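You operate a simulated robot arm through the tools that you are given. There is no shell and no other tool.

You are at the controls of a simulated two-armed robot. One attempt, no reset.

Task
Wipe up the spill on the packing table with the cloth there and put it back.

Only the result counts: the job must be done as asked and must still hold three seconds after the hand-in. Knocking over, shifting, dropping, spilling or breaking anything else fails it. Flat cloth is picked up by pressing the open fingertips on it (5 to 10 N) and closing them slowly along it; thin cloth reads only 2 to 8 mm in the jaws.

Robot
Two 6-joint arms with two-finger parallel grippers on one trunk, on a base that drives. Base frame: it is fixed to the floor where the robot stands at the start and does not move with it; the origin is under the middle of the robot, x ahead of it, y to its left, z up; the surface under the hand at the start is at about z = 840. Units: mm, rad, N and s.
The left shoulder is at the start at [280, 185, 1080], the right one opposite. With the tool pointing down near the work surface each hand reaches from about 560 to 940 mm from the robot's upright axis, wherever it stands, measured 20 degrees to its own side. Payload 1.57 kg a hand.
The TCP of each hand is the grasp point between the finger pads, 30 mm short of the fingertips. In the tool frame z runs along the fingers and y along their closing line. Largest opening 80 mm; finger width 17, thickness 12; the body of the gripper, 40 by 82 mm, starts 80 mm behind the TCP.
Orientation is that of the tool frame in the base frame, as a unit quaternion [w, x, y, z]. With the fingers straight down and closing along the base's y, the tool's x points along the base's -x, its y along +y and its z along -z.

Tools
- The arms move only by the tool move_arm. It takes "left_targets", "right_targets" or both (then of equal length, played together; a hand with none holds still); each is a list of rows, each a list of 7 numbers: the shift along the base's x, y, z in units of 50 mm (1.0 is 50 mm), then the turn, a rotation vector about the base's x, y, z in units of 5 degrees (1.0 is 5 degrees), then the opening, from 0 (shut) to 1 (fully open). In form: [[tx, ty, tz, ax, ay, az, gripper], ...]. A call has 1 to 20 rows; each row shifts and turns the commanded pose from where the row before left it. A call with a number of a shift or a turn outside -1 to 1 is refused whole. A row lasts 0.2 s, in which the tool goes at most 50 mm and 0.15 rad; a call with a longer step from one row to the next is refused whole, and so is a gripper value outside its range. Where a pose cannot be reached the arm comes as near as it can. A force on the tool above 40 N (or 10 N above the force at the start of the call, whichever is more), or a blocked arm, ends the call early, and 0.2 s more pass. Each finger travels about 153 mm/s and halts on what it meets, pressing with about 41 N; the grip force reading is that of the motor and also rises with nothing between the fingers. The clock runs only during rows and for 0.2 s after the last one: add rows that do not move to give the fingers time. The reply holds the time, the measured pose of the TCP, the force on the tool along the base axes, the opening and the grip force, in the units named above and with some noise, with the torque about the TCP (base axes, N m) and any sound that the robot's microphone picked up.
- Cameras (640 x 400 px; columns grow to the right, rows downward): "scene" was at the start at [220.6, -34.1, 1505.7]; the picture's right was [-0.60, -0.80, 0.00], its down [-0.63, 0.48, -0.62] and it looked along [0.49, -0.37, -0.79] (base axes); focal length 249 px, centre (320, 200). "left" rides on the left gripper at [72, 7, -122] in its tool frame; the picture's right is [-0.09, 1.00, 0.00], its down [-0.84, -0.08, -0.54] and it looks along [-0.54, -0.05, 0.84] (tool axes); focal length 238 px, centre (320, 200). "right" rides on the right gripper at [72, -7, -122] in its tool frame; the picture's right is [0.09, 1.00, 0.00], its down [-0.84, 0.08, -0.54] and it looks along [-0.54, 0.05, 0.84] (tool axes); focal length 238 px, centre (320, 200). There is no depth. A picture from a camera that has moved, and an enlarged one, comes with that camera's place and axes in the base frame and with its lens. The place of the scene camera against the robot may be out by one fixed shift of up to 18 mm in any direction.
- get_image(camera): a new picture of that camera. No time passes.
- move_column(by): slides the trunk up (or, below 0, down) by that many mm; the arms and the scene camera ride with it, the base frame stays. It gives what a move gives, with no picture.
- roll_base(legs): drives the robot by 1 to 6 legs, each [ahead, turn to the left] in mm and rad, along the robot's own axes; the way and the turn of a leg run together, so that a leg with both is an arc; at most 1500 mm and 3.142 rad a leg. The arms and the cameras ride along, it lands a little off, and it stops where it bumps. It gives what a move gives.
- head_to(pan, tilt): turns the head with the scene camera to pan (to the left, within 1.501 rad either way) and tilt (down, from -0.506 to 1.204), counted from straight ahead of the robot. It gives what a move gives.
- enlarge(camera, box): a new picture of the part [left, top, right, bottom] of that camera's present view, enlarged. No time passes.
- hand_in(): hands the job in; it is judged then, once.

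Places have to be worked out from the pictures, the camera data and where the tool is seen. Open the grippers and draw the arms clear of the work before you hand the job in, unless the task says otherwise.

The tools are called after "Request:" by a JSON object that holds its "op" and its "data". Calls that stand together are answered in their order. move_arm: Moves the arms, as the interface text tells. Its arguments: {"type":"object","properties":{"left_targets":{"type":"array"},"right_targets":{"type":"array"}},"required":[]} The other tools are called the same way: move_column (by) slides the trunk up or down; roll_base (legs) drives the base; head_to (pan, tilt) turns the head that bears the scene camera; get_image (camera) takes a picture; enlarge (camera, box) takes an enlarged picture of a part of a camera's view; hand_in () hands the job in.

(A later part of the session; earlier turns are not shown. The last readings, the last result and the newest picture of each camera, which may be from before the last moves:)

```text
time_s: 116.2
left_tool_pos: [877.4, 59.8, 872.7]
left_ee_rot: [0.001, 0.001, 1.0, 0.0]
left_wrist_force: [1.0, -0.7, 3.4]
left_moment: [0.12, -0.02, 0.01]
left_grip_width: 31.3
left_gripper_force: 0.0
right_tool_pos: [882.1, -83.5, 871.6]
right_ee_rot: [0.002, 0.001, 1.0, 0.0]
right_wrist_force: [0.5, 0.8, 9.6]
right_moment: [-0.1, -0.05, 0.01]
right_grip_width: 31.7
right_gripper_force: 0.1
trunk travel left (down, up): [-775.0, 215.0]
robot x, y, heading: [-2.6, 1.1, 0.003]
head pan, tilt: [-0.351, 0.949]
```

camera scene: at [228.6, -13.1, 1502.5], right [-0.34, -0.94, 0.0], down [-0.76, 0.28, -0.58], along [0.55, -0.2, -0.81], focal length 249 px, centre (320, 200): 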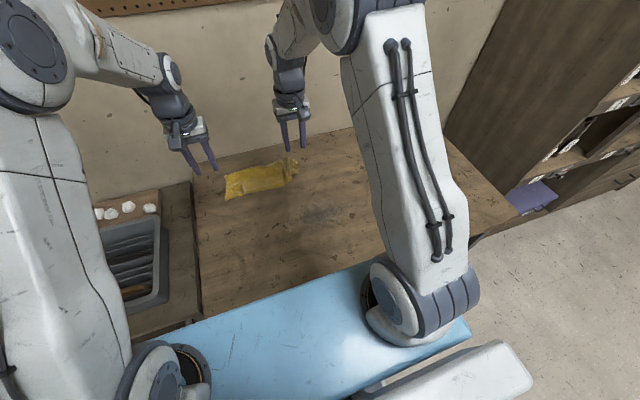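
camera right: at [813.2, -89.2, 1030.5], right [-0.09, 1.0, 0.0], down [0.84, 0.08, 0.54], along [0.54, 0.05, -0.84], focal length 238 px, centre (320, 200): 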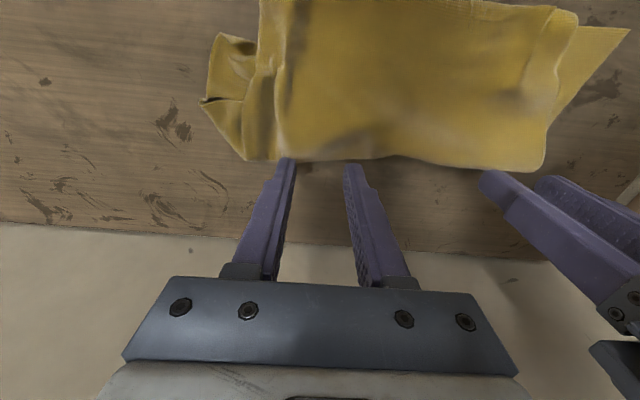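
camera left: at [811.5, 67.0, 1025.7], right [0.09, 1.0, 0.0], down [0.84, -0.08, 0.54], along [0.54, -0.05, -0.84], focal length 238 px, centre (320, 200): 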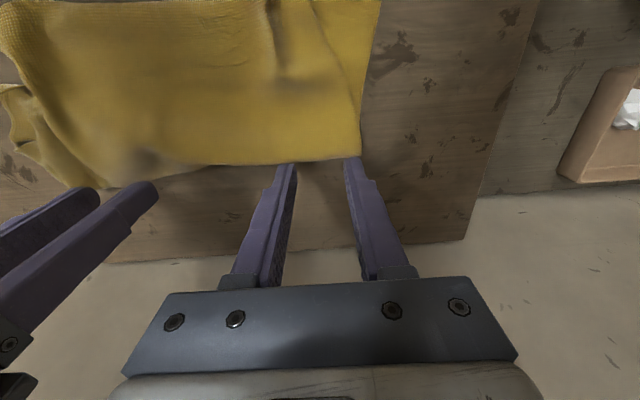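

Request:
{"op": "move_arm", "data": {"left_targets": [[0, 0, -0.014, 0, 0, 0, 0.4], [0, 0, 0, 0, 0, 0, 0.37], [0, 0, 0, 0, 0, 0, 0.33], [0, 0, 0, 0, 0, 0, 0.29], [0, 0, 0, 0, 0, 0, 0.25], [0, 0, 0, 0, 0, 0, 0.21], [0, 0, 0, 0, 0, 0, 0.17], [0, 0, 0, 0, 0, 0, 0.13], [0, 0, 0, 0, 0, 0, 0.09], [0, 0, 0, 0, 0, 0, 0.05], [0, 0, 0, 0, 0, 0, 0], [0, 0, 0, 0, 0, 0, 0], [0, 0, 0, 0, 0, 0, 0]], "right_targets": [[0, 0, 0, 0, 0, 0, 0.4], [0, 0, 0, 0, 0, 0, 0.37], [0, 0, 0, 0, 0, 0, 0.33], [0, 0, 0, 0, 0, 0, 0.29], [0, 0, 0, 0, 0, 0, 0.25], [0, 0, 0, 0, 0, 0, 0.21], [0, 0, 0, 0, 0, 0, 0.17], [0, 0, 0, 0, 0, 0, 0.13], [0, 0, 0, 0, 0, 0, 0.09], [0, 0, 0, 0, 0, 0, 0.05], [0, 0, 0, 0, 0, 0, 0], [0, 0, 0, 0, 0, 0, 0], [0, 0, 0, 0, 0, 0, 0]]}}

Request:
{"op": "get_image", "data": {"camera": "left"}}

Request:
{"op": "get_image", "data": {"camera": "right"}}

```text
time_s: 119.0
left_tool_pos: [876.9, 60.1, 872.1]
left_ee_rot: [0.001, 0.001, 1.0, -0.001]
left_wrist_force: [0.8, -9.8, 16.0]
left_moment: [-0.19, -0.04, 0.07]
left_grip_width: 2.1
left_gripper_force: 24.0
right_tool_pos: [880.8, -82.9, 871.1]
right_ee_rot: [0.001, 0.001, 1.0, 0.0]
right_wrist_force: [-1.5, 12.1, 11.2]
right_moment: [0.34, 0.03, -0.01]
right_grip_width: 3.7
right_gripper_force: 24.1
trunk travel left (down, up): [-775.0, 215.0]
robot x, y, heading: [1.0, -0.9, -0.002]
head pan, tilt: [-0.351, 0.949]
```

```text
taken
camera left: at [804.6, 66.6, 993.9], right [0.09, 1.0, 0.0], down [0.84, -0.08, 0.54], along [0.54, -0.05, -0.84], focal length 238 px, centre (320, 200)
```

left: 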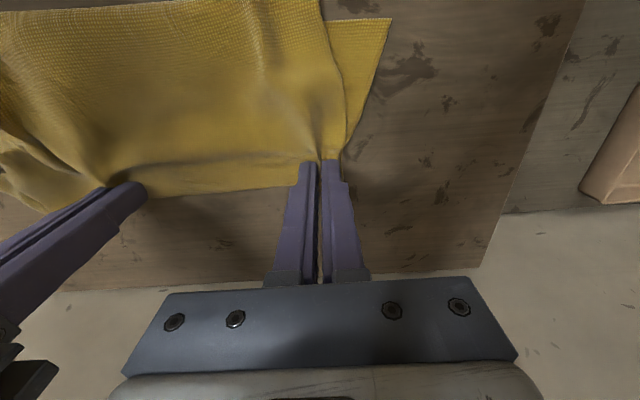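

```text
taken
camera right: at [808.2, -87.7, 994.1], right [-0.09, 1.0, 0.0], down [0.84, 0.08, 0.54], along [0.54, 0.05, -0.84], focal length 238 px, centre (320, 200)
```

right: 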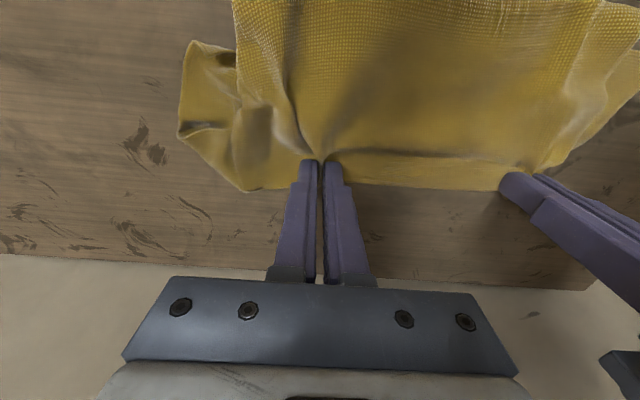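

Both hold: left 2.1 mm (one layer), right 3.7 mm (perhaps two). I slacken slightly and lift both together to let it unfold.

Request:
{"op": "move_arm", "data": {"left_targets": [[0, -0.05, 0.2, 0, 0, 0, 0], [0, -0.03, 0.5, 0, 0, 0, 0], [-0.1, 0, 0.7, 0, 0, 0, 0], [-0.2, 0, 0.8, 0, 0, 0, 0], [-0.2, 0, 0.8, 0, 0, 0, 0], [-0.2, 0, 0.8, 0, 0, 0, 0], [-0.2, 0, 0.8, 0, 0, 0, 0], [-0.2, 0, 0.8, 0, 0, 0, 0], [-0.1, 0, 0.6, 0, 0, 0, 0], [0, 0, 0.3, 0, 0, 0, 0], [0, 0, 0, 0, 0, 0, 0], [0, 0, 0, 0, 0, 0, 0]], "right_targets": [[0, 0.05, 0.2, 0, 0, 0, 0], [0, 0.03, 0.5, 0, 0, 0, 0], [-0.1, 0, 0.7, 0, 0, 0, 0], [-0.2, 0, 0.8, 0, 0, 0, 0], [-0.2, 0, 0.8, 0, 0, 0, 0], [-0.2, 0, 0.8, 0, 0, 0, 0], [-0.2, 0, 0.8, 0, 0, 0, 0], [-0.2, 0, 0.8, 0, 0, 0, 0], [-0.1, 0, 0.6, 0, 0, 0, 0], [0, 0, 0.3, 0, 0, 0, 0], [0, 0, 0, 0, 0, 0, 0], [0, 0, 0, 0, 0, 0, 0]]}}

Request:
{"op": "get_image", "data": {"camera": "scene"}}

Request:
{"op": "enlarge", "data": {"camera": "scene", "box": [170, 70, 370, 195]}}

Request:
{"op": "get_image", "data": {"camera": "left"}}

Request:
{"op": "get_image", "data": {"camera": "right"}}

```text
time_s: 121.6
left_tool_pos: [817.5, 54.5, 1184.4]
left_ee_rot: [0.001, 0.001, 1.0, 0.0]
left_wrist_force: [0.9, -0.5, 0.6]
left_moment: [-0.04, 0.02, -0.03]
left_grip_width: 2.1
left_gripper_force: 23.6
right_tool_pos: [823.0, -79.0, 1184.2]
right_ee_rot: [-0.001, 0.001, 1.0, 0.001]
right_wrist_force: [0.5, 0.2, -0.1]
right_moment: [-0.02, -0.01, -0.01]
right_grip_width: 3.4
right_gripper_force: 24.3
trunk travel left (down, up): [-775.0, 215.0]
robot x, y, heading: [-2.9, -2.1, -0.003]
head pan, tilt: [-0.351, 0.949]
```

```text
taken
camera scene: at [229.1, -13.2, 1502.5], right [-0.34, -0.94, 0.0], down [-0.76, 0.28, -0.58], along [0.55, -0.2, -0.81], focal length 249 px, centre (320, 200)
```

scene: 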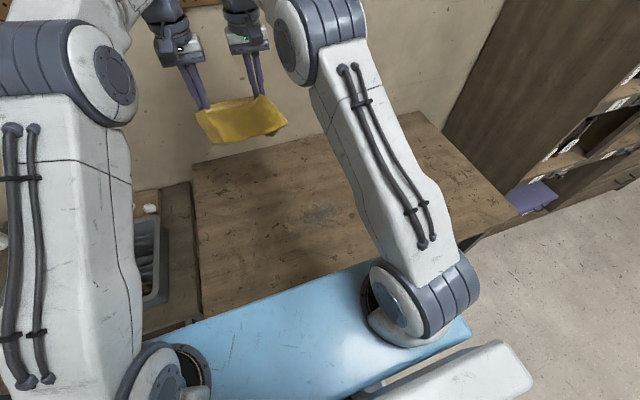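

```text
3.20 times, centred on (270, 132) of scene
camera zoom: at [229.1, -13.2, 1502.5], right [-0.34, -0.94, 0.0], down [-0.76, 0.28, -0.58], along [0.55, -0.2, -0.81], focal length 796 px, centre (480, 416)
```

zoom: 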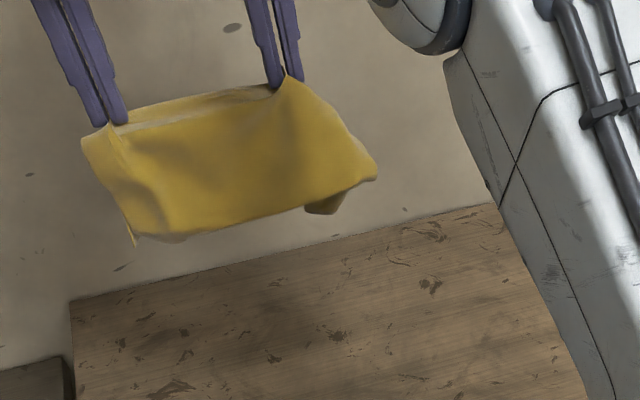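

```text
taken
camera left: at [745.1, 59.9, 1306.4], right [0.09, 1.0, 0.0], down [0.84, -0.08, 0.54], along [0.54, -0.05, -0.84], focal length 238 px, centre (320, 200)
```

left: 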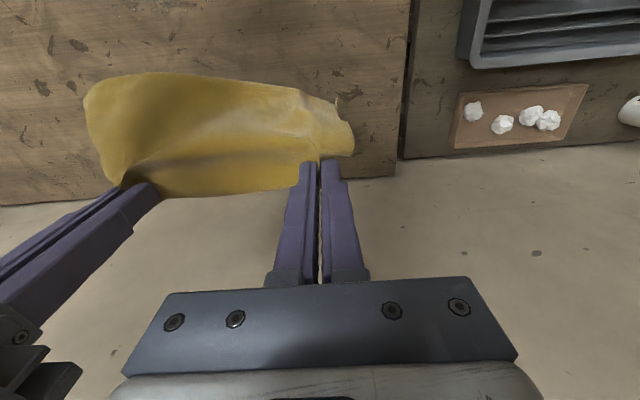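

```text
taken
camera right: at [750.2, -85.4, 1306.7], right [-0.09, 1.0, 0.0], down [0.84, 0.08, 0.54], along [0.54, 0.05, -0.84], focal length 238 px, centre (320, 200)
```

right: 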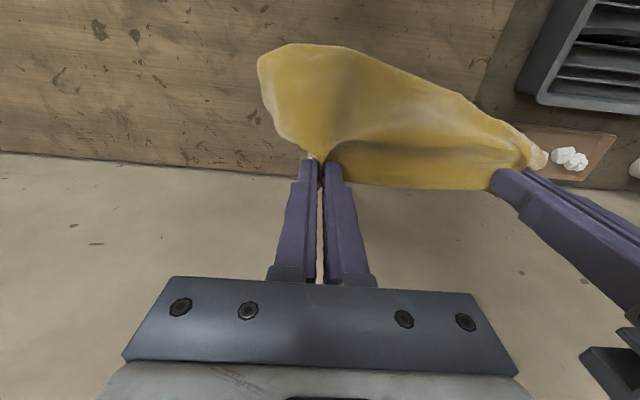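

It hangs as a pocket: the right hand seems to have caught a second layer. I'll lay it on its home spot with the held far edge ending at x ≈ 790 and then re-take that edge where it is single. First both hands move back to x ≈ 640 and down.

Request:
{"op": "move_arm", "data": {"left_targets": [[-0.4, 0, -0.1, 0, 0, 0, 0], [-0.6, 0, -0.4, 0, 0, 0, 0], [-0.7, 0, -0.6, 0, 0, 0, 0], [-0.7, 0, -0.6, 0, 0, 0, 0], [-0.6, 0, -0.6, 0, 0, 0, 0], [-0.4, 0, -0.6, 0, 0, 0, 0], [-0.2, 0, -0.5, 0, 0, 0, 0], [0, 0, 0, 0, 0, 0, 0], [0, 0, 0, 0, 0, 0, 0]], "right_targets": [[-0.4, 0, -0.1, 0, 0, 0, 0], [-0.6, 0, -0.4, 0, 0, 0, 0], [-0.7, 0, -0.6, 0, 0, 0, 0], [-0.7, 0, -0.6, 0, 0, 0, 0], [-0.6, 0, -0.6, 0, 0, 0, 0], [-0.4, 0, -0.6, 0, 0, 0, 0], [-0.2, 0, -0.5, 0, 0, 0, 0], [0, 0, 0, 0, 0, 0, 0], [0, 0, 0, 0, 0, 0, 0]]}}

Request:
{"op": "enlarge", "data": {"camera": "scene", "box": [170, 110, 370, 235]}}

Request:
{"op": "get_image", "data": {"camera": "right"}}

Request:
{"op": "get_image", "data": {"camera": "left"}}

```text
time_s: 123.6
left_tool_pos: [637.7, 56.4, 1015.1]
left_ee_rot: [0.0, 0.001, 1.0, 0.001]
left_wrist_force: [-0.2, -2.5, -1.3]
left_moment: [-0.04, -0.04, 0.03]
left_grip_width: 2.1
left_gripper_force: 23.7
right_tool_pos: [642.3, -81.4, 1014.7]
right_ee_rot: [0.0, 0.002, 1.0, 0.0]
right_wrist_force: [0.1, 2.9, -0.8]
right_moment: [0.08, 0.01, -0.04]
right_grip_width: 3.7
right_gripper_force: 24.5
trunk travel left (down, up): [-775.0, 215.0]
robot x, y, heading: [1.7, -1.4, 0.004]
head pan, tilt: [-0.351, 0.949]
```

```text
3.20 times, centred on (270, 172) of scene
camera zoom: at [229.0, -13.2, 1502.5], right [-0.34, -0.94, 0.0], down [-0.76, 0.28, -0.58], along [0.55, -0.2, -0.81], focal length 796 px, centre (480, 288)
```

zoom: 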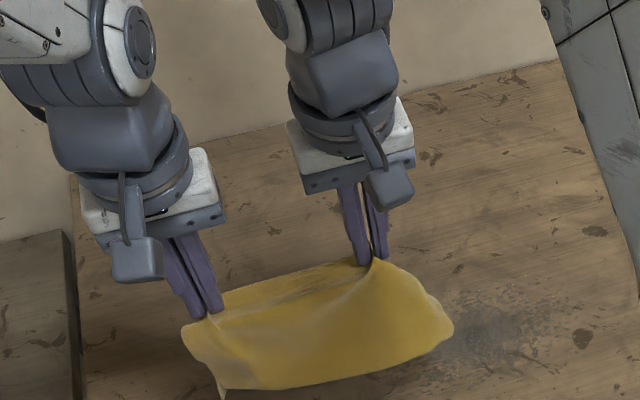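

```text
taken
camera right: at [570.2, -85.6, 1137.2], right [-0.09, 1.0, 0.0], down [0.84, 0.08, 0.54], along [0.54, 0.05, -0.84], focal length 238 px, centre (320, 200)
```

right: 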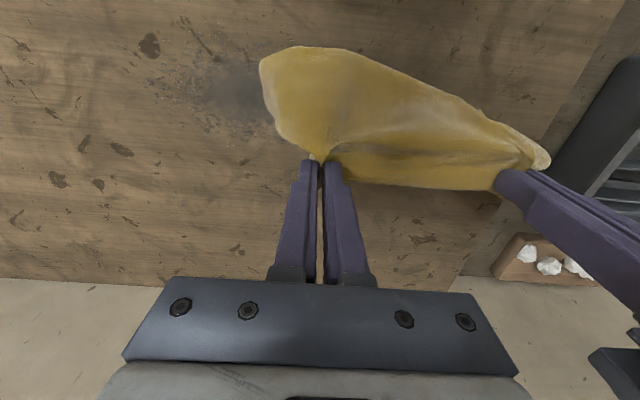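

```text
taken
camera left: at [564.9, 63.0, 1137.1], right [0.09, 1.0, 0.0], down [0.84, -0.08, 0.54], along [0.54, -0.05, -0.84], focal length 238 px, centre (320, 200)
```

left: 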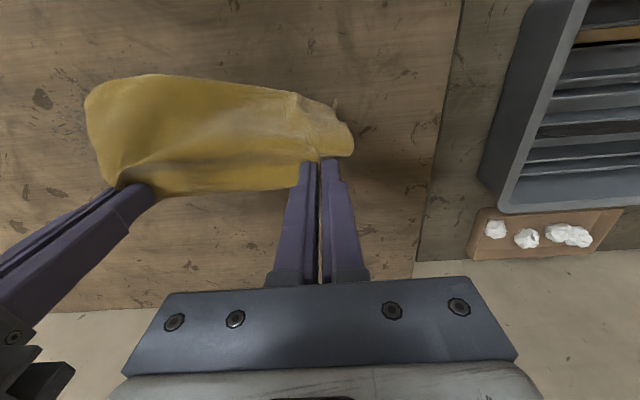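

The bottom of the pocket is close to the table. I lay it moving +x and down to x ≈ 780.

Request:
{"op": "move_arm", "data": {"left_targets": [[0.1, 0, -0.3, 0, 0, 0, 0], [0.35, 0, -0.34, 0, 0, 0, 0], [0.4, 0, -0.34, 0, 0, 0, 0], [0.4, 0, -0.34, 0, 0, 0, 0], [0.4, 0, -0.34, 0, 0, 0, 0], [0.4, 0, -0.34, 0, 0, 0, 0], [0.4, 0, -0.34, 0, 0, 0, 0], [0.3, 0, -0.3, 0, 0, 0, 0], [0.1, 0, -0.1, 0, 0, 0, 0], [0, 0, 0, 0, 0, 0, 0]], "right_targets": [[0.1, 0, -0.3, 0, 0, 0, 0], [0.35, 0, -0.34, 0, 0, 0, 0], [0.4, 0, -0.34, 0, 0, 0, 0], [0.4, 0, -0.34, 0, 0, 0, 0], [0.4, 0, -0.34, 0, 0, 0, 0], [0.4, 0, -0.34, 0, 0, 0, 0], [0.4, 0, -0.34, 0, 0, 0, 0], [0.3, 0, -0.3, 0, 0, 0, 0], [0.1, 0, -0.1, 0, 0, 0, 0], [0, 0, 0, 0, 0, 0, 0]]}}

Request:
{"op": "enlarge", "data": {"camera": "scene", "box": [170, 110, 370, 235]}}

Request:
{"op": "get_image", "data": {"camera": "right"}}

Request:
{"op": "get_image", "data": {"camera": "left"}}

```text
time_s: 125.8
left_tool_pos: [779.2, 57.1, 876.8]
left_ee_rot: [0.001, 0.001, 1.0, 0.0]
left_wrist_force: [-1.2, -2.1, 0.3]
left_moment: [-0.09, 0.01, 0.03]
left_grip_width: 2.1
left_gripper_force: 23.3
right_tool_pos: [785.0, -81.2, 878.4]
right_ee_rot: [-0.001, 0.002, 1.0, -0.001]
right_wrist_force: [-0.2, 2.0, 0.4]
right_moment: [0.03, 0.05, -0.02]
right_grip_width: 3.7
right_gripper_force: 24.1
trunk travel left (down, up): [-775.0, 215.0]
robot x, y, heading: [-2.4, 2.0, -0.003]
head pan, tilt: [-0.351, 0.949]
```

```text
3.20 times, centred on (270, 172) of scene
camera zoom: at [229.1, -13.2, 1502.4], right [-0.34, -0.94, 0.0], down [-0.76, 0.28, -0.58], along [0.55, -0.2, -0.81], focal length 796 px, centre (480, 288)
```

zoom: 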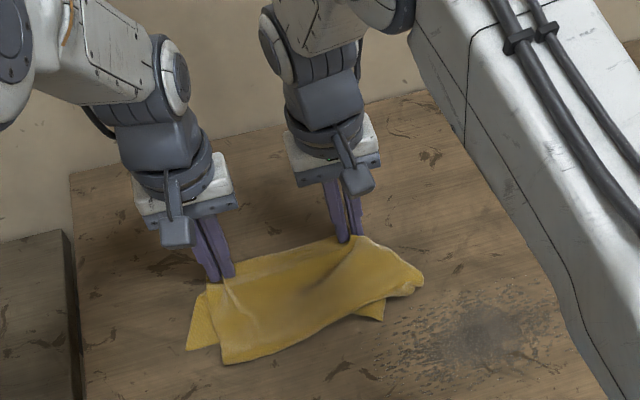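

```text
taken
camera right: at [712.2, -85.6, 1000.9], right [-0.09, 1.0, 0.0], down [0.84, 0.08, 0.54], along [0.54, 0.05, -0.84], focal length 238 px, centre (320, 200)
```

right: 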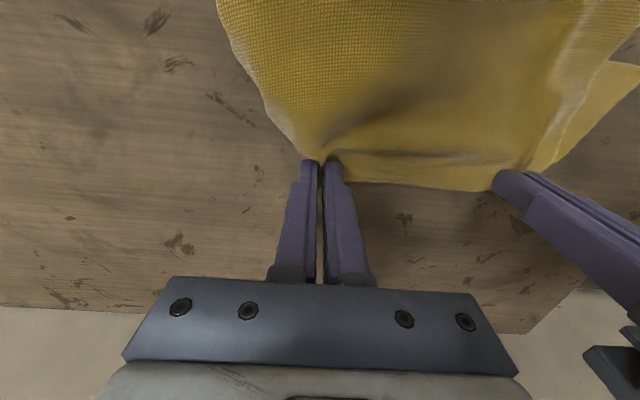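

```text
taken
camera left: at [708.3, 63.2, 999.5], right [0.09, 1.0, 0.0], down [0.84, -0.08, 0.54], along [0.54, -0.05, -0.84], focal length 238 px, centre (320, 200)
```

left: 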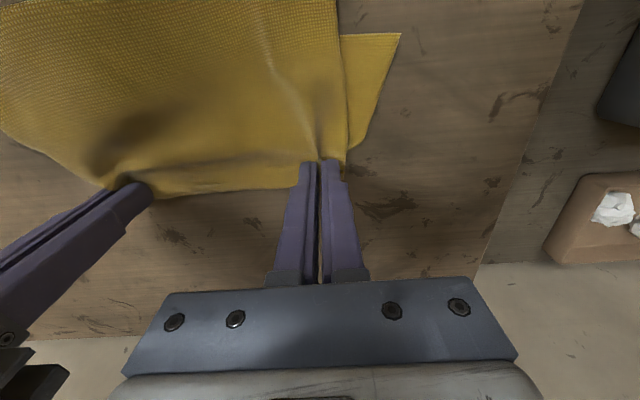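

The layout shows the free far edge at x ≈ 795 with another fold just behind it that the right hand caught. I release only the right hand (the left keeps its single-layer grip) and look at the edge there.

Request:
{"op": "move_arm", "data": {"right_targets": [[0, 0, -0.08, 0, 0, 0, 0], [0, 0, 0, 0, 0, 0, 0.15], [0, 0, 0, 0, 0, 0, 0.3], [0, 0, 0.1, 0, 0, 0, 0.35], [0, 0, 0.4, 0, 0, 0, 0.35], [-0.2, 0, 0.6, 0, 0, 0, 0.6], [-0.5, 0, 0.5, 0, 0, 0, 1], [-0.5, 0, 0.2, 0, 0, 0, 1], [-0.3, 0, 0, 0, 0, 0, 1], [0, 0, 0, 0, 0, 0, 1]]}}

Request:
{"op": "get_image", "data": {"camera": "right"}}

Request:
{"op": "enlarge", "data": {"camera": "right", "box": [200, 80, 520, 280]}}

Request:
{"op": "enlarge", "data": {"camera": "scene", "box": [200, 150, 330, 240]}}

```text
time_s: 128.0
left_tool_pos: [779.2, 56.4, 878.2]
left_ee_rot: [0.0, 0.001, 1.0, 0.0]
left_wrist_force: [0.5, 0.5, -0.3]
left_moment: [0.02, 0.01, -0.01]
left_grip_width: 1.8
left_gripper_force: 23.3
right_tool_pos: [709.3, -80.9, 963.3]
right_ee_rot: [0.0, 0.001, 1.0, 0.0]
right_wrist_force: [-0.2, -0.6, 0.0]
right_moment: [0.02, 0.01, 0.0]
right_grip_width: 80.1
right_gripper_force: 0.0
trunk travel left (down, up): [-775.0, 215.0]
robot x, y, heading: [-1.6, -2.2, -0.002]
head pan, tilt: [-0.351, 0.949]
```

```text
taken
camera right: at [636.6, -86.0, 1086.2], right [-0.09, 1.0, 0.0], down [0.84, 0.08, 0.54], along [0.54, 0.05, -0.84], focal length 238 px, centre (320, 200)
```

right: 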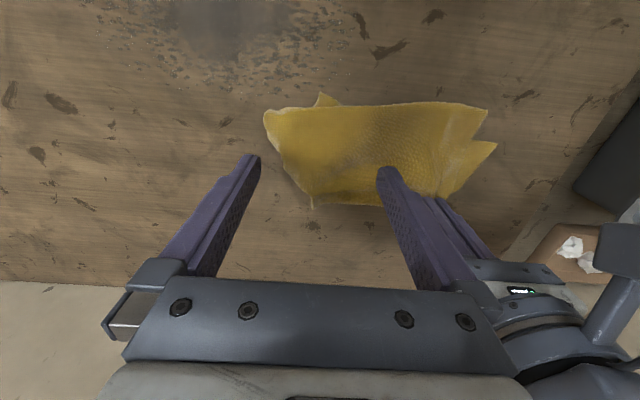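

```text
2.00 times, centred on (360, 180) of right
camera zoom: at [636.6, -86.0, 1086.2], right [-0.09, 1.0, 0.0], down [0.84, 0.08, 0.54], along [0.54, 0.05, -0.84], focal length 477 px, centre (240, 240)
```

zoom: 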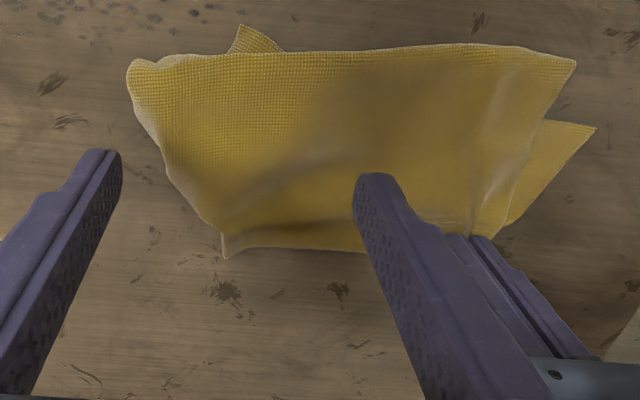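

```text
4.44 times, centred on (265, 195) of scene
camera zoom: at [229.0, -13.2, 1502.5], right [-0.34, -0.94, 0.0], down [-0.76, 0.28, -0.58], along [0.55, -0.2, -0.81], focal length 1106 px, centre (564, 222)
```

zoom: 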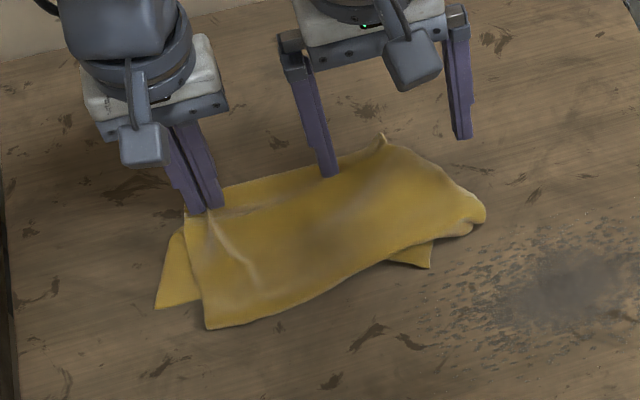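

The far edge runs from the left grip to (803, -82) and then slants back to its real right corner near (701, -137). I'll re-grip with the right hand close to that corner, at about (712, -112), and then pull it out to straighten the whole edge.

Request:
{"op": "move_arm", "data": {"right_targets": [[0.03, -0.3, -0.3, 0, 0, 0, 0.6], [0.03, -0.3, -0.5, 0, 0, 0, 0.4], [0, 0, -0.5, 0, 0, 0, 0.4], [0, 0, -0.3, 0, 0, 0, 0.4], [0, 0, 0, 0, 0, 0, 0.4]]}}

Request:
{"op": "get_image", "data": {"camera": "right"}}

```text
time_s: 129.2
left_tool_pos: [781.0, 57.5, 878.3]
left_ee_rot: [0.001, 0.001, 1.0, 0.0]
left_wrist_force: [0.2, 0.5, -0.2]
left_moment: [-0.02, 0.01, 0.02]
left_grip_width: 2.0
left_gripper_force: 23.8
right_tool_pos: [710.8, -111.2, 884.9]
right_ee_rot: [0.0, 0.001, 1.0, 0.0]
right_wrist_force: [-0.6, -0.3, 0.3]
right_moment: [0.0, 0.01, -0.02]
right_grip_width: 32.1
right_gripper_force: 0.1
trunk travel left (down, up): [-775.0, 215.0]
robot x, y, heading: [-1.6, 3.0, -0.002]
head pan, tilt: [-0.351, 0.949]
```

```text
taken
camera right: at [638.1, -117.0, 1007.1], right [-0.09, 1.0, 0.0], down [0.84, 0.08, 0.54], along [0.54, 0.05, -0.84], focal length 238 px, centre (320, 200)
```

right: 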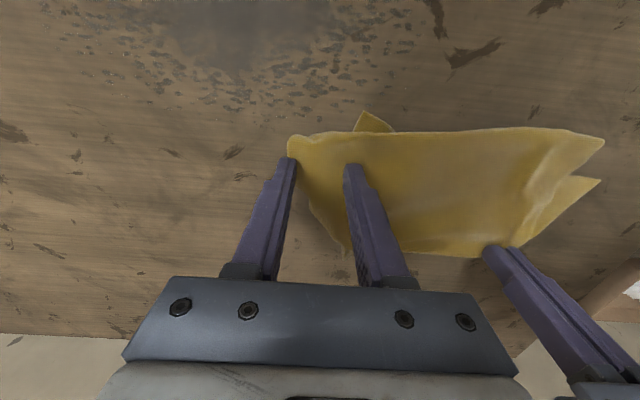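

The right finger would land just off the cloth; I shift 11 mm in +y and 6 mm toward me, narrow the opening, and lower to contact.

Request:
{"op": "move_arm", "data": {"right_targets": [[-0.12, 0.22, 0, 0, 0, 0, 0.3], [0, 0, -0.14, 0, 0, 0, 0.3], [0, 0, -0.06, 0, 0, 0, 0.3], [0, 0, 0, 0, 0, 0, 0.3]]}}

Request:
{"op": "get_image", "data": {"camera": "right"}}

```text
time_s: 130.2
left_tool_pos: [779.8, 56.8, 878.6]
left_ee_rot: [-0.001, 0.001, 1.0, 0.0]
left_wrist_force: [0.5, 0.4, 0.5]
left_moment: [-0.01, -0.03, 0.01]
left_grip_width: 1.9
left_gripper_force: 23.6
right_tool_pos: [706.1, -100.1, 874.6]
right_ee_rot: [0.0, 0.001, 1.0, 0.001]
right_wrist_force: [-0.6, -1.1, 4.4]
right_moment: [0.05, 0.0, 0.02]
right_grip_width: 24.0
right_gripper_force: 0.0
trunk travel left (down, up): [-775.0, 215.0]
robot x, y, heading: [-2.1, 1.8, -0.001]
head pan, tilt: [-0.351, 0.949]
```

```text
taken
camera right: at [633.9, -105.1, 997.4], right [-0.09, 1.0, 0.0], down [0.84, 0.08, 0.54], along [0.54, 0.05, -0.84], focal length 238 px, centre (320, 200)
```

right: 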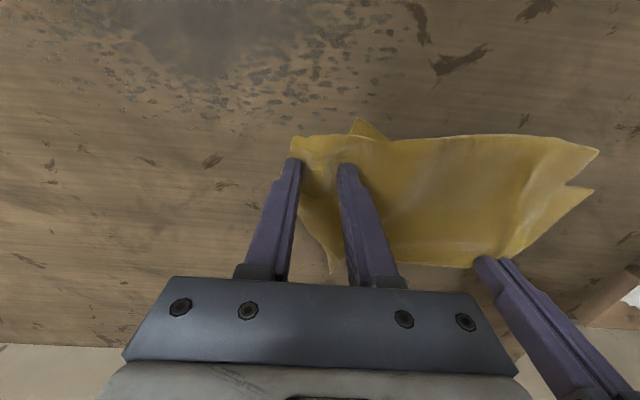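

Contact at 4.4 N with cloth under both fingertips. I press 0.5 mm more and close slowly.

Request:
{"op": "move_arm", "data": {"right_targets": [[0, 0, -0.012, 0, 0, 0, 0.3], [0, 0, 0, 0, 0, 0, 0.27], [0, 0, 0, 0, 0, 0, 0.23], [0, 0, 0, 0, 0, 0, 0.19], [0, 0, 0, 0, 0, 0, 0.15], [0, 0, 0, 0, 0, 0, 0.11], [0, 0, 0, 0, 0, 0, 0.07], [0, 0, 0, 0, 0, 0, 0.03], [0, 0, 0, 0, 0, 0, 0], [0, 0, 0, 0, 0, 0, 0], [0, 0, 0, 0, 0, 0, 0]]}}

Request:
{"op": "get_image", "data": {"camera": "right"}}

```text
time_s: 132.6
left_tool_pos: [779.7, 57.4, 878.5]
left_ee_rot: [0.0, 0.0, 1.0, 0.0]
left_wrist_force: [-0.2, 0.0, -0.4]
left_moment: [0.02, 0.0, -0.02]
left_grip_width: 1.5
left_gripper_force: 23.3
right_tool_pos: [705.9, -99.3, 874.7]
right_ee_rot: [-0.001, 0.001, 1.0, 0.0]
right_wrist_force: [-0.2, 0.8, 9.3]
right_moment: [0.03, 0.04, 0.01]
right_grip_width: 6.9
right_gripper_force: 26.7
trunk travel left (down, up): [-775.0, 215.0]
robot x, y, heading: [-1.6, 0.2, -0.002]
head pan, tilt: [-0.351, 0.949]
```

```text
taken
camera right: at [633.1, -104.3, 997.2], right [-0.09, 1.0, 0.0], down [0.84, 0.08, 0.54], along [0.54, 0.05, -0.84], focal length 238 px, centre (320, 200)
```

right: 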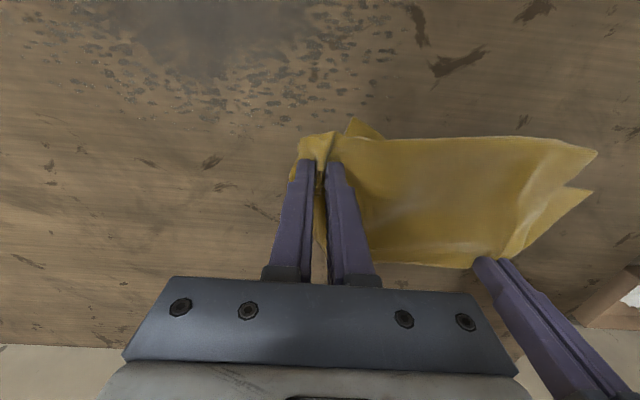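

6.9 mm: that caught every layer, which won't help. Better plan: K1 (the free corner peeking out on the left at (707, 108)) is a single layer; I'll press the far edge down as an anchor with the right hand and pull K1 toward me with the left. First the right hand lets go and moves above (788, -40), closed, while the left releases and rises.

Request:
{"op": "move_arm", "data": {"left_targets": [[0, 0, 0, 0, 0, 0, 0.15], [0, 0, 0, 0, 0, 0, 0.3], [0, 0, 0.1, 0, 0, 0, 0.3], [0, 0.1, 0.6, 0, 0, 0, 0.3], [-0.2, 0.2, 0.7, 0, 0, 0, 0.3], [-0.5, 0.3, 0.3, 0, 0, 0, 0.3], [-0.5, 0.3, 0, 0, 0, 0, 0.3], [-0.3, 0.1, 0, 0, 0, 0, 0.3], [0, 0, 0, 0, 0, 0, 0.3], [0, 0, 0, 0, 0, 0, 0.3], [0, 0, 0, 0, 0, 0, 0.3]], "right_targets": [[0, 0, 0, 0, 0, 0, 0.15], [0, 0, 0, 0, 0, 0, 0.3], [0, 0, 0.1, 0, 0, 0, 0.35], [0, 0, 0.5, 0, 0, 0, 0.35], [0, 0, 0.7, 0, 0, 0, 0.2], [0.3, 0.3, 0.2, 0, 0, 0, 0], [0.5, 0.4, 0, 0, 0, 0, 0], [0.5, 0.3, 0, 0, 0, 0, 0], [0.35, 0.2, 0, 0, 0, 0, 0], [0, 0, 0, 0, 0, 0, 0], [0, 0, 0, 0, 0, 0, 0]]}}

Request:
{"op": "get_image", "data": {"camera": "left"}}

Request:
{"op": "get_image", "data": {"camera": "right"}}

Request:
{"op": "enlarge", "data": {"camera": "scene", "box": [200, 150, 330, 240]}}

```text
time_s: 135.0
left_tool_pos: [707.0, 106.4, 963.6]
left_ee_rot: [0.0, 0.001, 1.0, 0.0]
left_wrist_force: [-1.1, -0.4, 0.6]
left_moment: [0.02, 0.01, 0.01]
left_grip_width: 24.0
left_gripper_force: 0.1
right_tool_pos: [790.8, -39.0, 950.2]
right_ee_rot: [0.001, 0.001, 1.0, 0.0]
right_wrist_force: [0.8, -0.1, 0.1]
right_moment: [0.01, 0.0, 0.01]
right_grip_width: 0.2
right_gripper_force: 21.3
trunk travel left (down, up): [-775.0, 215.0]
robot x, y, heading: [2.8, -0.1, 0.003]
head pan, tilt: [-0.351, 0.949]
```

```text
taken
camera left: at [635.1, 113.0, 1086.2], right [0.09, 1.0, 0.0], down [0.84, -0.08, 0.54], along [0.54, -0.05, -0.84], focal length 238 px, centre (320, 200)
```

left: 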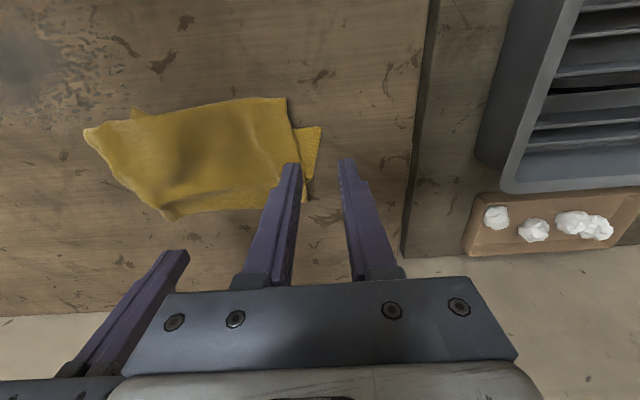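

```text
taken
camera right: at [717.8, -43.7, 1072.3], right [-0.09, 1.0, 0.0], down [0.84, 0.08, 0.54], along [0.54, 0.05, -0.84], focal length 238 px, centre (320, 200)
```

right: 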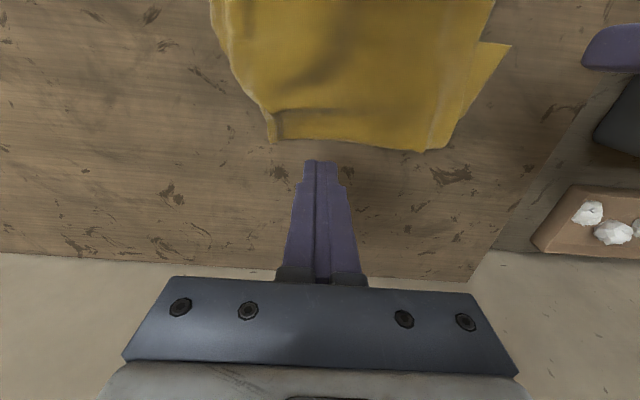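

```text
4.44 times, centred on (265, 195) of scene
camera zoom: at [229.0, -13.2, 1502.5], right [-0.34, -0.94, 0.0], down [-0.76, 0.28, -0.58], along [0.55, -0.2, -0.81], focal length 1106 px, centre (564, 222)
```

zoom: 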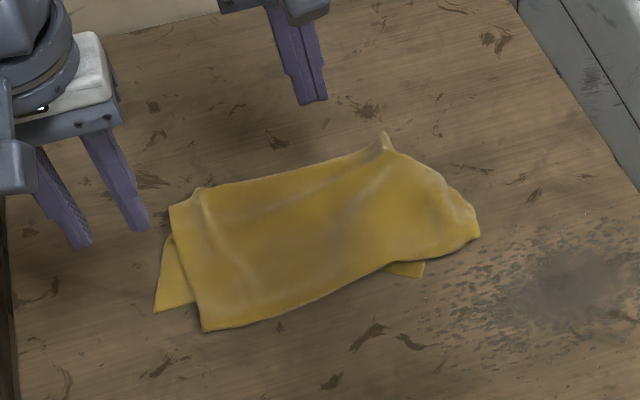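

The K1 flap on the left is a single layer about 30 mm wide. I'll try friction: right fingertips press and hold the far edge at (786, -39), while the left, closed, presses the flap at (722, 94) and drags it toward me. First I lower both to just above the cloth.

Request:
{"op": "move_arm", "data": {"left_targets": [[0.2, -0.15, -0.4, 0, 0, 0, 0], [0.1, -0.1, -0.6, 0, 0, 0, 0], [0, 0, -0.5, 0, 0, 0, 0], [0, 0, -0.2, 0, 0, 0, 0], [0, 0, 0, 0, 0, 0, 0]], "right_targets": [[-0.1, 0, -0.4, 0, 0, 0, 0], [0, 0, -0.5, 0, 0, 0, 0], [0, 0, -0.4, 0, 0, 0, 0], [0, 0, -0.2, 0, 0, 0, 0], [0, 0, 0, 0, 0, 0, 0]]}}

Request:
{"op": "get_image", "data": {"camera": "left"}}

```text
time_s: 136.2
left_tool_pos: [720.1, 92.4, 879.0]
left_ee_rot: [0.0, 0.0, 1.0, -0.001]
left_wrist_force: [0.1, -0.2, 0.1]
left_moment: [0.0, -0.02, -0.03]
left_grip_width: 0.1
left_gripper_force: 21.0
right_tool_pos: [786.8, -38.5, 873.4]
right_ee_rot: [0.0, 0.001, 1.0, 0.0]
right_wrist_force: [-1.3, -0.4, 0.6]
right_moment: [0.0, 0.01, 0.04]
right_grip_width: 0.2
right_gripper_force: 21.4
trunk travel left (down, up): [-775.0, 215.0]
robot x, y, heading: [-1.0, -1.7, 0.001]
head pan, tilt: [-0.351, 0.949]
```

```text
taken
camera left: at [647.9, 99.6, 1001.5], right [0.09, 1.0, 0.0], down [0.84, -0.08, 0.54], along [0.54, -0.05, -0.84], focal length 238 px, centre (320, 200)
```

left: 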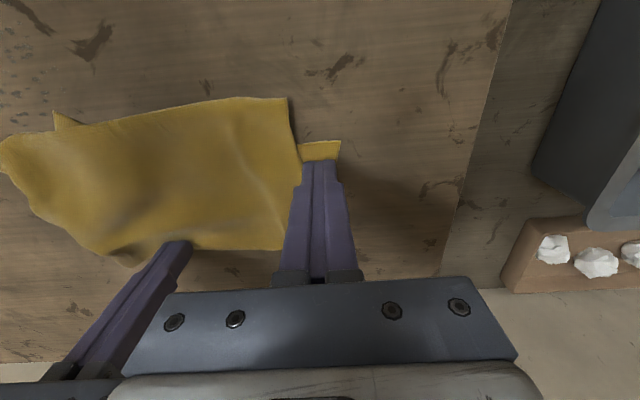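

The left tip is right over the flap. I press both down in small steps.

Request:
{"op": "move_arm", "data": {"left_targets": [[0, 0, -0.1, 0, 0, 0, 0], [0, 0, -0.05, 0, 0, 0, 0], [0, 0, 0, 0, 0, 0, 0]], "right_targets": [[0, 0, -0.02, 0, 0, 0, 0], [0, 0, -0.02, 0, 0, 0, 0], [0, 0, 0, 0, 0, 0, 0]]}}

```text
time_s: 137.0
left_tool_pos: [720.3, 93.3, 871.1]
left_ee_rot: [0.0, 0.002, 1.0, 0.0]
left_wrist_force: [-1.1, -0.5, 3.9]
left_moment: [0.03, 0.03, 0.03]
left_grip_width: 0.0
left_gripper_force: 21.7
right_tool_pos: [783.0, -39.3, 872.0]
right_ee_rot: [0.0, 0.001, 1.0, 0.0]
right_wrist_force: [0.7, 0.6, 1.6]
right_moment: [0.03, -0.03, 0.01]
right_grip_width: 0.0
right_gripper_force: 21.5
trunk travel left (down, up): [-775.0, 215.0]
robot x, y, heading: [-1.2, -1.5, -0.0]
head pan, tilt: [-0.351, 0.949]
```

Left 3.9 N, right 1.6 N. I press each about 1 mm more.

Request:
{"op": "move_arm", "data": {"left_targets": [[0, 0, -0.02, 0, 0, 0, 0], [0, 0, 0, 0, 0, 0, 0]], "right_targets": [[0, 0, -0.03, 0, 0, 0, 0], [0, 0, 0, 0, 0, 0, 0]]}}

```text
time_s: 137.6
left_tool_pos: [719.3, 93.5, 872.0]
left_ee_rot: [0.001, 0.001, 1.0, 0.0]
left_wrist_force: [-2.0, 0.9, 11.3]
left_moment: [-0.01, 0.1, -0.02]
left_grip_width: 0.0
left_gripper_force: 21.5
right_tool_pos: [785.3, -39.5, 871.8]
right_ee_rot: [0.001, 0.001, 1.0, 0.0]
right_wrist_force: [2.0, -1.1, 11.3]
right_moment: [-0.04, -0.05, 0.03]
right_grip_width: 0.0
right_gripper_force: 21.2
trunk travel left (down, up): [-775.0, 215.0]
robot x, y, heading: [-4.5, 2.1, 0.004]
head pan, tilt: [-0.351, 0.949]
```

Both press at 11 N. Now the left drags 60 mm toward me slowly.

Request:
{"op": "move_arm", "data": {"left_targets": [[-0.1, 0, 0, 0, 0, 0, 0], [-0.2, 0, 0, 0, 0, 0, 0], [-0.2, 0, 0, 0, 0, 0, 0], [-0.2, 0, 0, 0, 0, 0, 0], [-0.2, 0, 0, 0, 0, 0, 0], [-0.2, 0, 0, 0, 0, 0, 0], [-0.1, 0, 0, 0, 0, 0, 0]], "right_targets": [[0, 0, 0, 0, 0, 0, 0], [0, 0, 0, 0, 0, 0, 0], [0, 0, 0, 0, 0, 0, 0], [0, 0, 0, 0, 0, 0, 0], [0, 0, 0, 0, 0, 0, 0], [0, 0, 0, 0, 0, 0, 0], [0, 0, 0, 0, 0, 0, 0]]}}

Request:
{"op": "get_image", "data": {"camera": "left"}}

Request:
{"op": "enlarge", "data": {"camera": "scene", "box": [200, 150, 330, 240]}}

```text
time_s: 139.2
left_tool_pos: [662.1, 91.2, 872.3]
left_ee_rot: [0.003, 0.001, 1.0, -0.001]
left_wrist_force: [11.3, -4.0, 20.9]
left_moment: [-0.12, -0.24, 0.07]
left_grip_width: 0.0
left_gripper_force: 21.1
right_tool_pos: [782.4, -38.4, 871.5]
right_ee_rot: [0.001, 0.0, 1.0, 0.0]
right_wrist_force: [-0.1, 2.7, 24.9]
right_moment: [0.1, 0.08, 0.05]
right_grip_width: 0.0
right_gripper_force: 20.9
trunk travel left (down, up): [-775.0, 215.0]
robot x, y, heading: [-1.4, 2.8, 0.003]
head pan, tilt: [-0.351, 0.949]
```

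```text
taken
camera left: at [588.3, 99.2, 992.8], right [0.09, 1.0, 0.0], down [0.83, -0.08, 0.55], along [0.55, -0.05, -0.84], focal length 238 px, centre (320, 200)
```

left: 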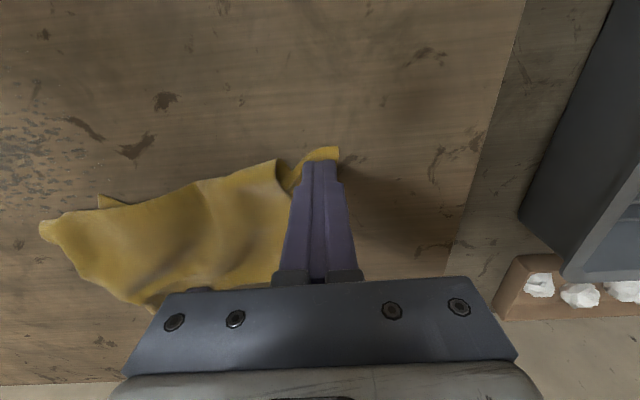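

```text
4.44 times, centred on (265, 195) of scene
camera zoom: at [227.5, -13.4, 1502.9], right [-0.34, -0.94, 0.0], down [-0.76, 0.28, -0.58], along [0.55, -0.2, -0.81], focal length 1106 px, centre (564, 222)
```

zoom: 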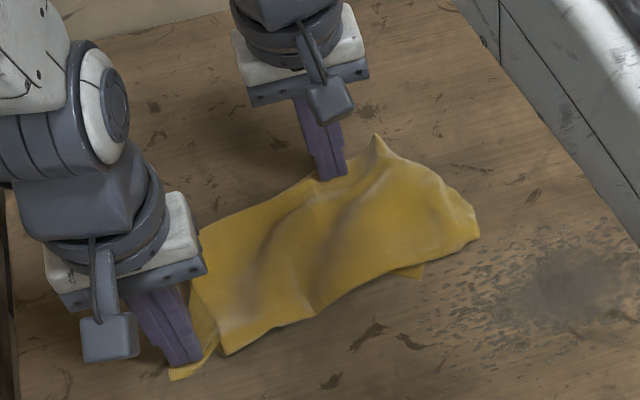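

It works: K1 came toward me with the anchor holding. I ease the left pressure slightly and drag another 70 mm.

Request:
{"op": "move_arm", "data": {"left_targets": [[-0.1, 0, 0.01, 0, 0, 0, 0], [-0.2, 0, 0, 0, 0, 0, 0], [-0.2, 0, 0, 0, 0, 0, 0], [-0.2, 0, 0, 0, 0, 0, 0], [-0.2, 0, 0, 0, 0, 0, 0], [-0.2, 0, 0, 0, 0, 0, 0], [-0.2, 0, 0, 0, 0, 0, 0], [-0.1, 0, 0, 0, 0, 0, 0]], "right_targets": [[0, 0, 0.008, 0, 0, 0, 0], [0, 0, 0, 0, 0, 0, 0], [0, 0, 0, 0, 0, 0, 0], [0, 0, 0, 0, 0, 0, 0], [0, 0, 0, 0, 0, 0, 0], [0, 0, 0, 0, 0, 0, 0], [0, 0, 0, 0, 0, 0, 0], [0, 0, 0, 0, 0, 0, 0]]}}

Request:
{"op": "get_image", "data": {"camera": "left"}}

Request:
{"op": "enlarge", "data": {"camera": "scene", "box": [200, 150, 360, 260]}}

```text
time_s: 141.0
left_tool_pos: [591.1, 93.8, 870.0]
left_ee_rot: [0.0, 0.001, 1.0, 0.001]
left_wrist_force: [-0.7, -0.5, 0.3]
left_moment: [0.0, -0.01, -0.03]
left_grip_width: 0.0
left_gripper_force: 21.3
right_tool_pos: [784.2, -38.4, 872.3]
right_ee_rot: [0.001, 0.001, 1.0, 0.0]
right_wrist_force: [-2.0, 3.5, 24.2]
right_moment: [0.1, 0.12, -0.01]
right_grip_width: 0.0
right_gripper_force: 21.6
trunk travel left (down, up): [-775.0, 215.0]
robot x, y, heading: [-2.2, 2.0, -0.002]
head pan, tilt: [-0.351, 0.949]
```

```text
taken
camera left: at [517.9, 100.4, 992.6], right [0.09, 1.0, 0.0], down [0.84, -0.08, 0.54], along [0.54, -0.05, -0.84], focal length 238 px, centre (320, 200)
```

left: 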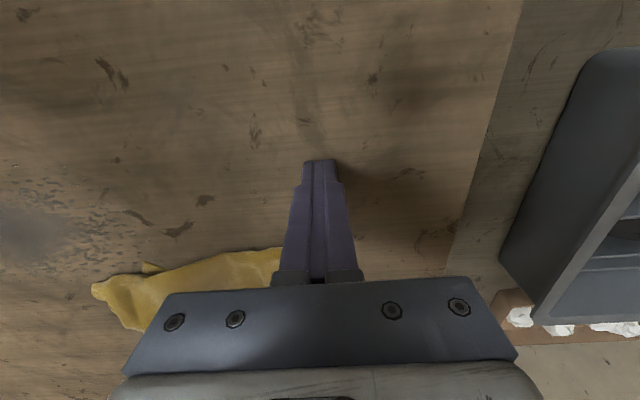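

```text
3.64 times, centred on (280, 205) of scene
camera zoom: at [227.8, -13.0, 1502.7], right [-0.34, -0.94, 0.0], down [-0.76, 0.28, -0.58], along [0.55, -0.2, -0.81], focal length 904 px, centre (466, 182)
```

zoom: 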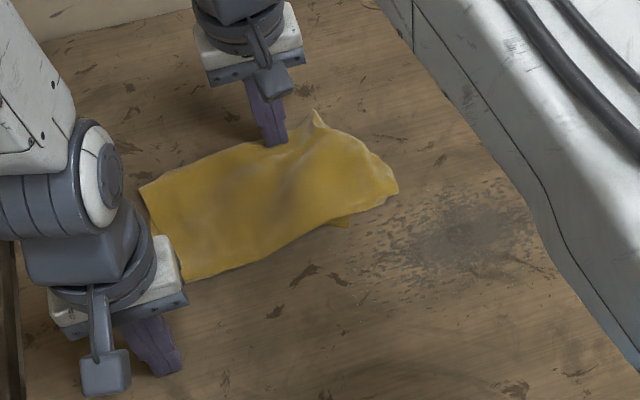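

The left tip slipped off the flap partway. I raise the left hand and look at where K1 lies now.

Request:
{"op": "move_arm", "data": {"left_targets": [[0, 0.1, 0.4, 0, 0, 0, 0.2], [0, 0.2, 0.7, 0, 0, 0, 0.5], [0, 0.2, 0.7, 0, 0, 0, 1], [0, 0.1, 0.3, 0, 0, 0, 1], [0, 0, 0, 0, 0, 0, 1]]}}

Request:
{"op": "get_image", "data": {"camera": "left"}}

Request:
{"op": "enlarge", "data": {"camera": "scene", "box": [200, 150, 360, 260]}}

```text
time_s: 142.2
left_tool_pos: [590.7, 125.6, 976.2]
left_ee_rot: [0.001, 0.001, 1.0, 0.001]
left_wrist_force: [-0.3, -0.2, -0.4]
left_moment: [0.02, 0.01, 0.02]
left_grip_width: 79.9
left_gripper_force: 0.0
right_tool_pos: [783.3, -38.6, 871.8]
right_ee_rot: [0.001, 0.001, 1.0, 0.0]
right_wrist_force: [-1.2, 3.6, 24.7]
right_moment: [0.09, 0.12, -0.02]
right_grip_width: 0.2
right_gripper_force: 21.5
trunk travel left (down, up): [-775.0, 215.0]
robot x, y, heading: [-1.3, -0.9, -0.002]
head pan, tilt: [-0.351, 0.949]
```

```text
taken
camera left: at [519.3, 132.2, 1097.7], right [0.09, 1.0, 0.0], down [0.84, -0.08, 0.54], along [0.54, -0.05, -0.84], focal length 238 px, centre (320, 200)
```

left: 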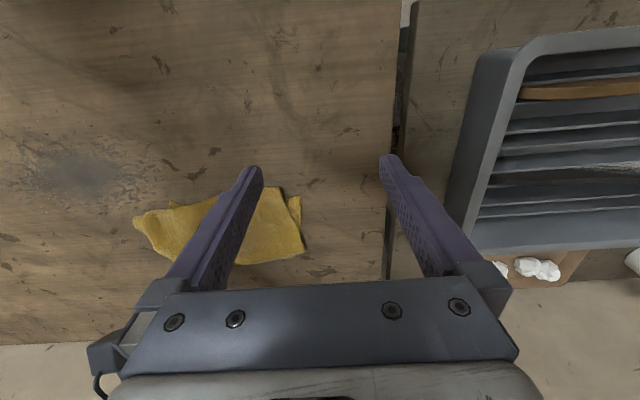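

```text
3.64 times, centred on (280, 205) of scene
camera zoom: at [227.8, -12.9, 1502.7], right [-0.34, -0.94, 0.0], down [-0.76, 0.28, -0.58], along [0.55, -0.2, -0.81], focal length 904 px, centre (466, 182)
```

zoom: 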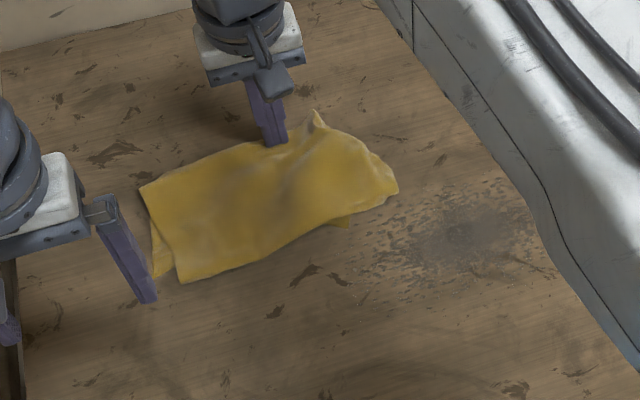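

The flap sprang back since the anchor held several layers. New plan: take the free corner K1 alone with the left hand, lift so the whole cloth hangs and unfolds from it, then catch an adjacent hanging corner with the right hand in the air. I raise the right hand off and look closely at K1.

Request:
{"op": "move_arm", "data": {"left_targets": [[-0.2, -0.1, 0, 0, 0, 0, 1], [-0.2, -0.1, 0, 0, 0, 0, 1], [0, 0, 0, 0, 0, 0, 1], [0, 0, 0, 0, 0, 0, 1], [0, 0, 0, 0, 0, 0, 1], [0, 0, 0, 0, 0, 0, 1], [0, 0, 0, 0, 0, 0, 1]], "right_targets": [[0, 0, 0.4, 0, 0, 0, 0], [0, -0.2, 0.8, 0, 0, 0, 0], [0, -0.5, 0.8, 0, 0, 0, 0], [0, -0.8, 0.5, 0, 0, 0, 0.5], [0, -0.8, 0.2, 0, 0, 0, 1], [0, -0.5, 0, 0, 0, 0, 1], [0, 0, 0, 0, 0, 0, 1]]}}

Request:
{"op": "enlarge", "data": {"camera": "left", "box": [120, 130, 420, 290]}}

Request:
{"op": "enlarge", "data": {"camera": "scene", "box": [200, 150, 360, 260]}}

Request:
{"op": "get_image", "data": {"camera": "right"}}

```text
time_s: 143.8
left_tool_pos: [570.7, 114.8, 975.4]
left_ee_rot: [0.0, 0.001, 1.0, 0.0]
left_wrist_force: [0.0, 0.2, -1.2]
left_moment: [-0.05, -0.01, -0.03]
left_grip_width: 79.9
left_gripper_force: 0.1
right_tool_pos: [784.4, -179.5, 1004.2]
right_ee_rot: [0.0, 0.001, 1.0, 0.0]
right_wrist_force: [0.0, -0.1, 0.7]
right_moment: [0.02, 0.0, -0.01]
right_grip_width: 79.7
right_gripper_force: 0.1
trunk travel left (down, up): [-775.0, 215.0]
robot x, y, heading: [-0.1, -2.0, -0.004]
head pan, tilt: [-0.351, 0.949]
```

```text
2.13 times, centred on (270, 210) of left
camera zoom: at [499.4, 120.9, 1096.8], right [0.09, 1.0, 0.0], down [0.84, -0.08, 0.54], along [0.54, -0.05, -0.84], focal length 508 px, centre (427, 179)
```

zoom: 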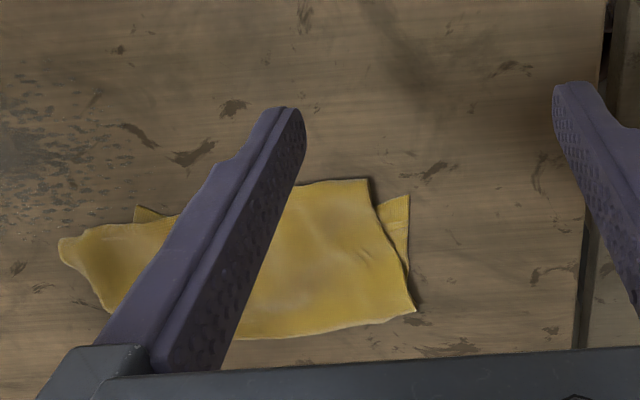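

```text
3.64 times, centred on (280, 205) of scene
camera zoom: at [229.0, -13.4, 1502.5], right [-0.34, -0.94, 0.0], down [-0.76, 0.28, -0.58], along [0.55, -0.2, -0.81], focal length 904 px, centre (466, 182)
```

zoom: 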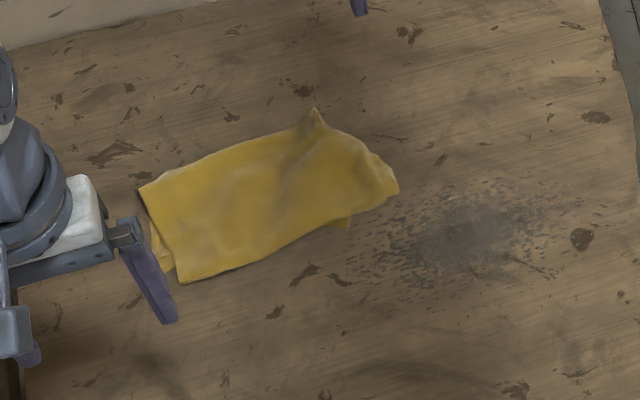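

```text
taken
camera right: at [711.5, -184.4, 1127.3], right [-0.09, 1.0, 0.0], down [0.84, 0.08, 0.54], along [0.54, 0.05, -0.84], focal length 238 px, centre (320, 200)
```

right: 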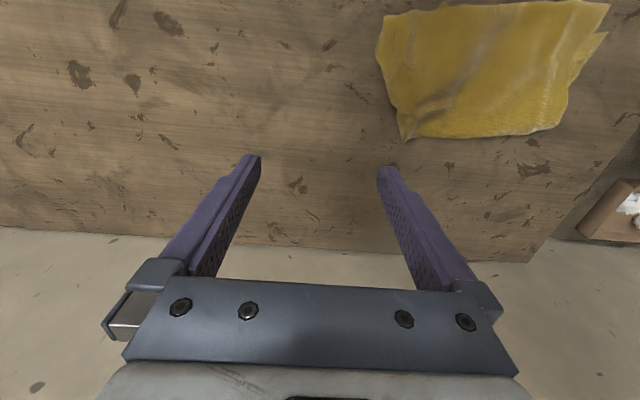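

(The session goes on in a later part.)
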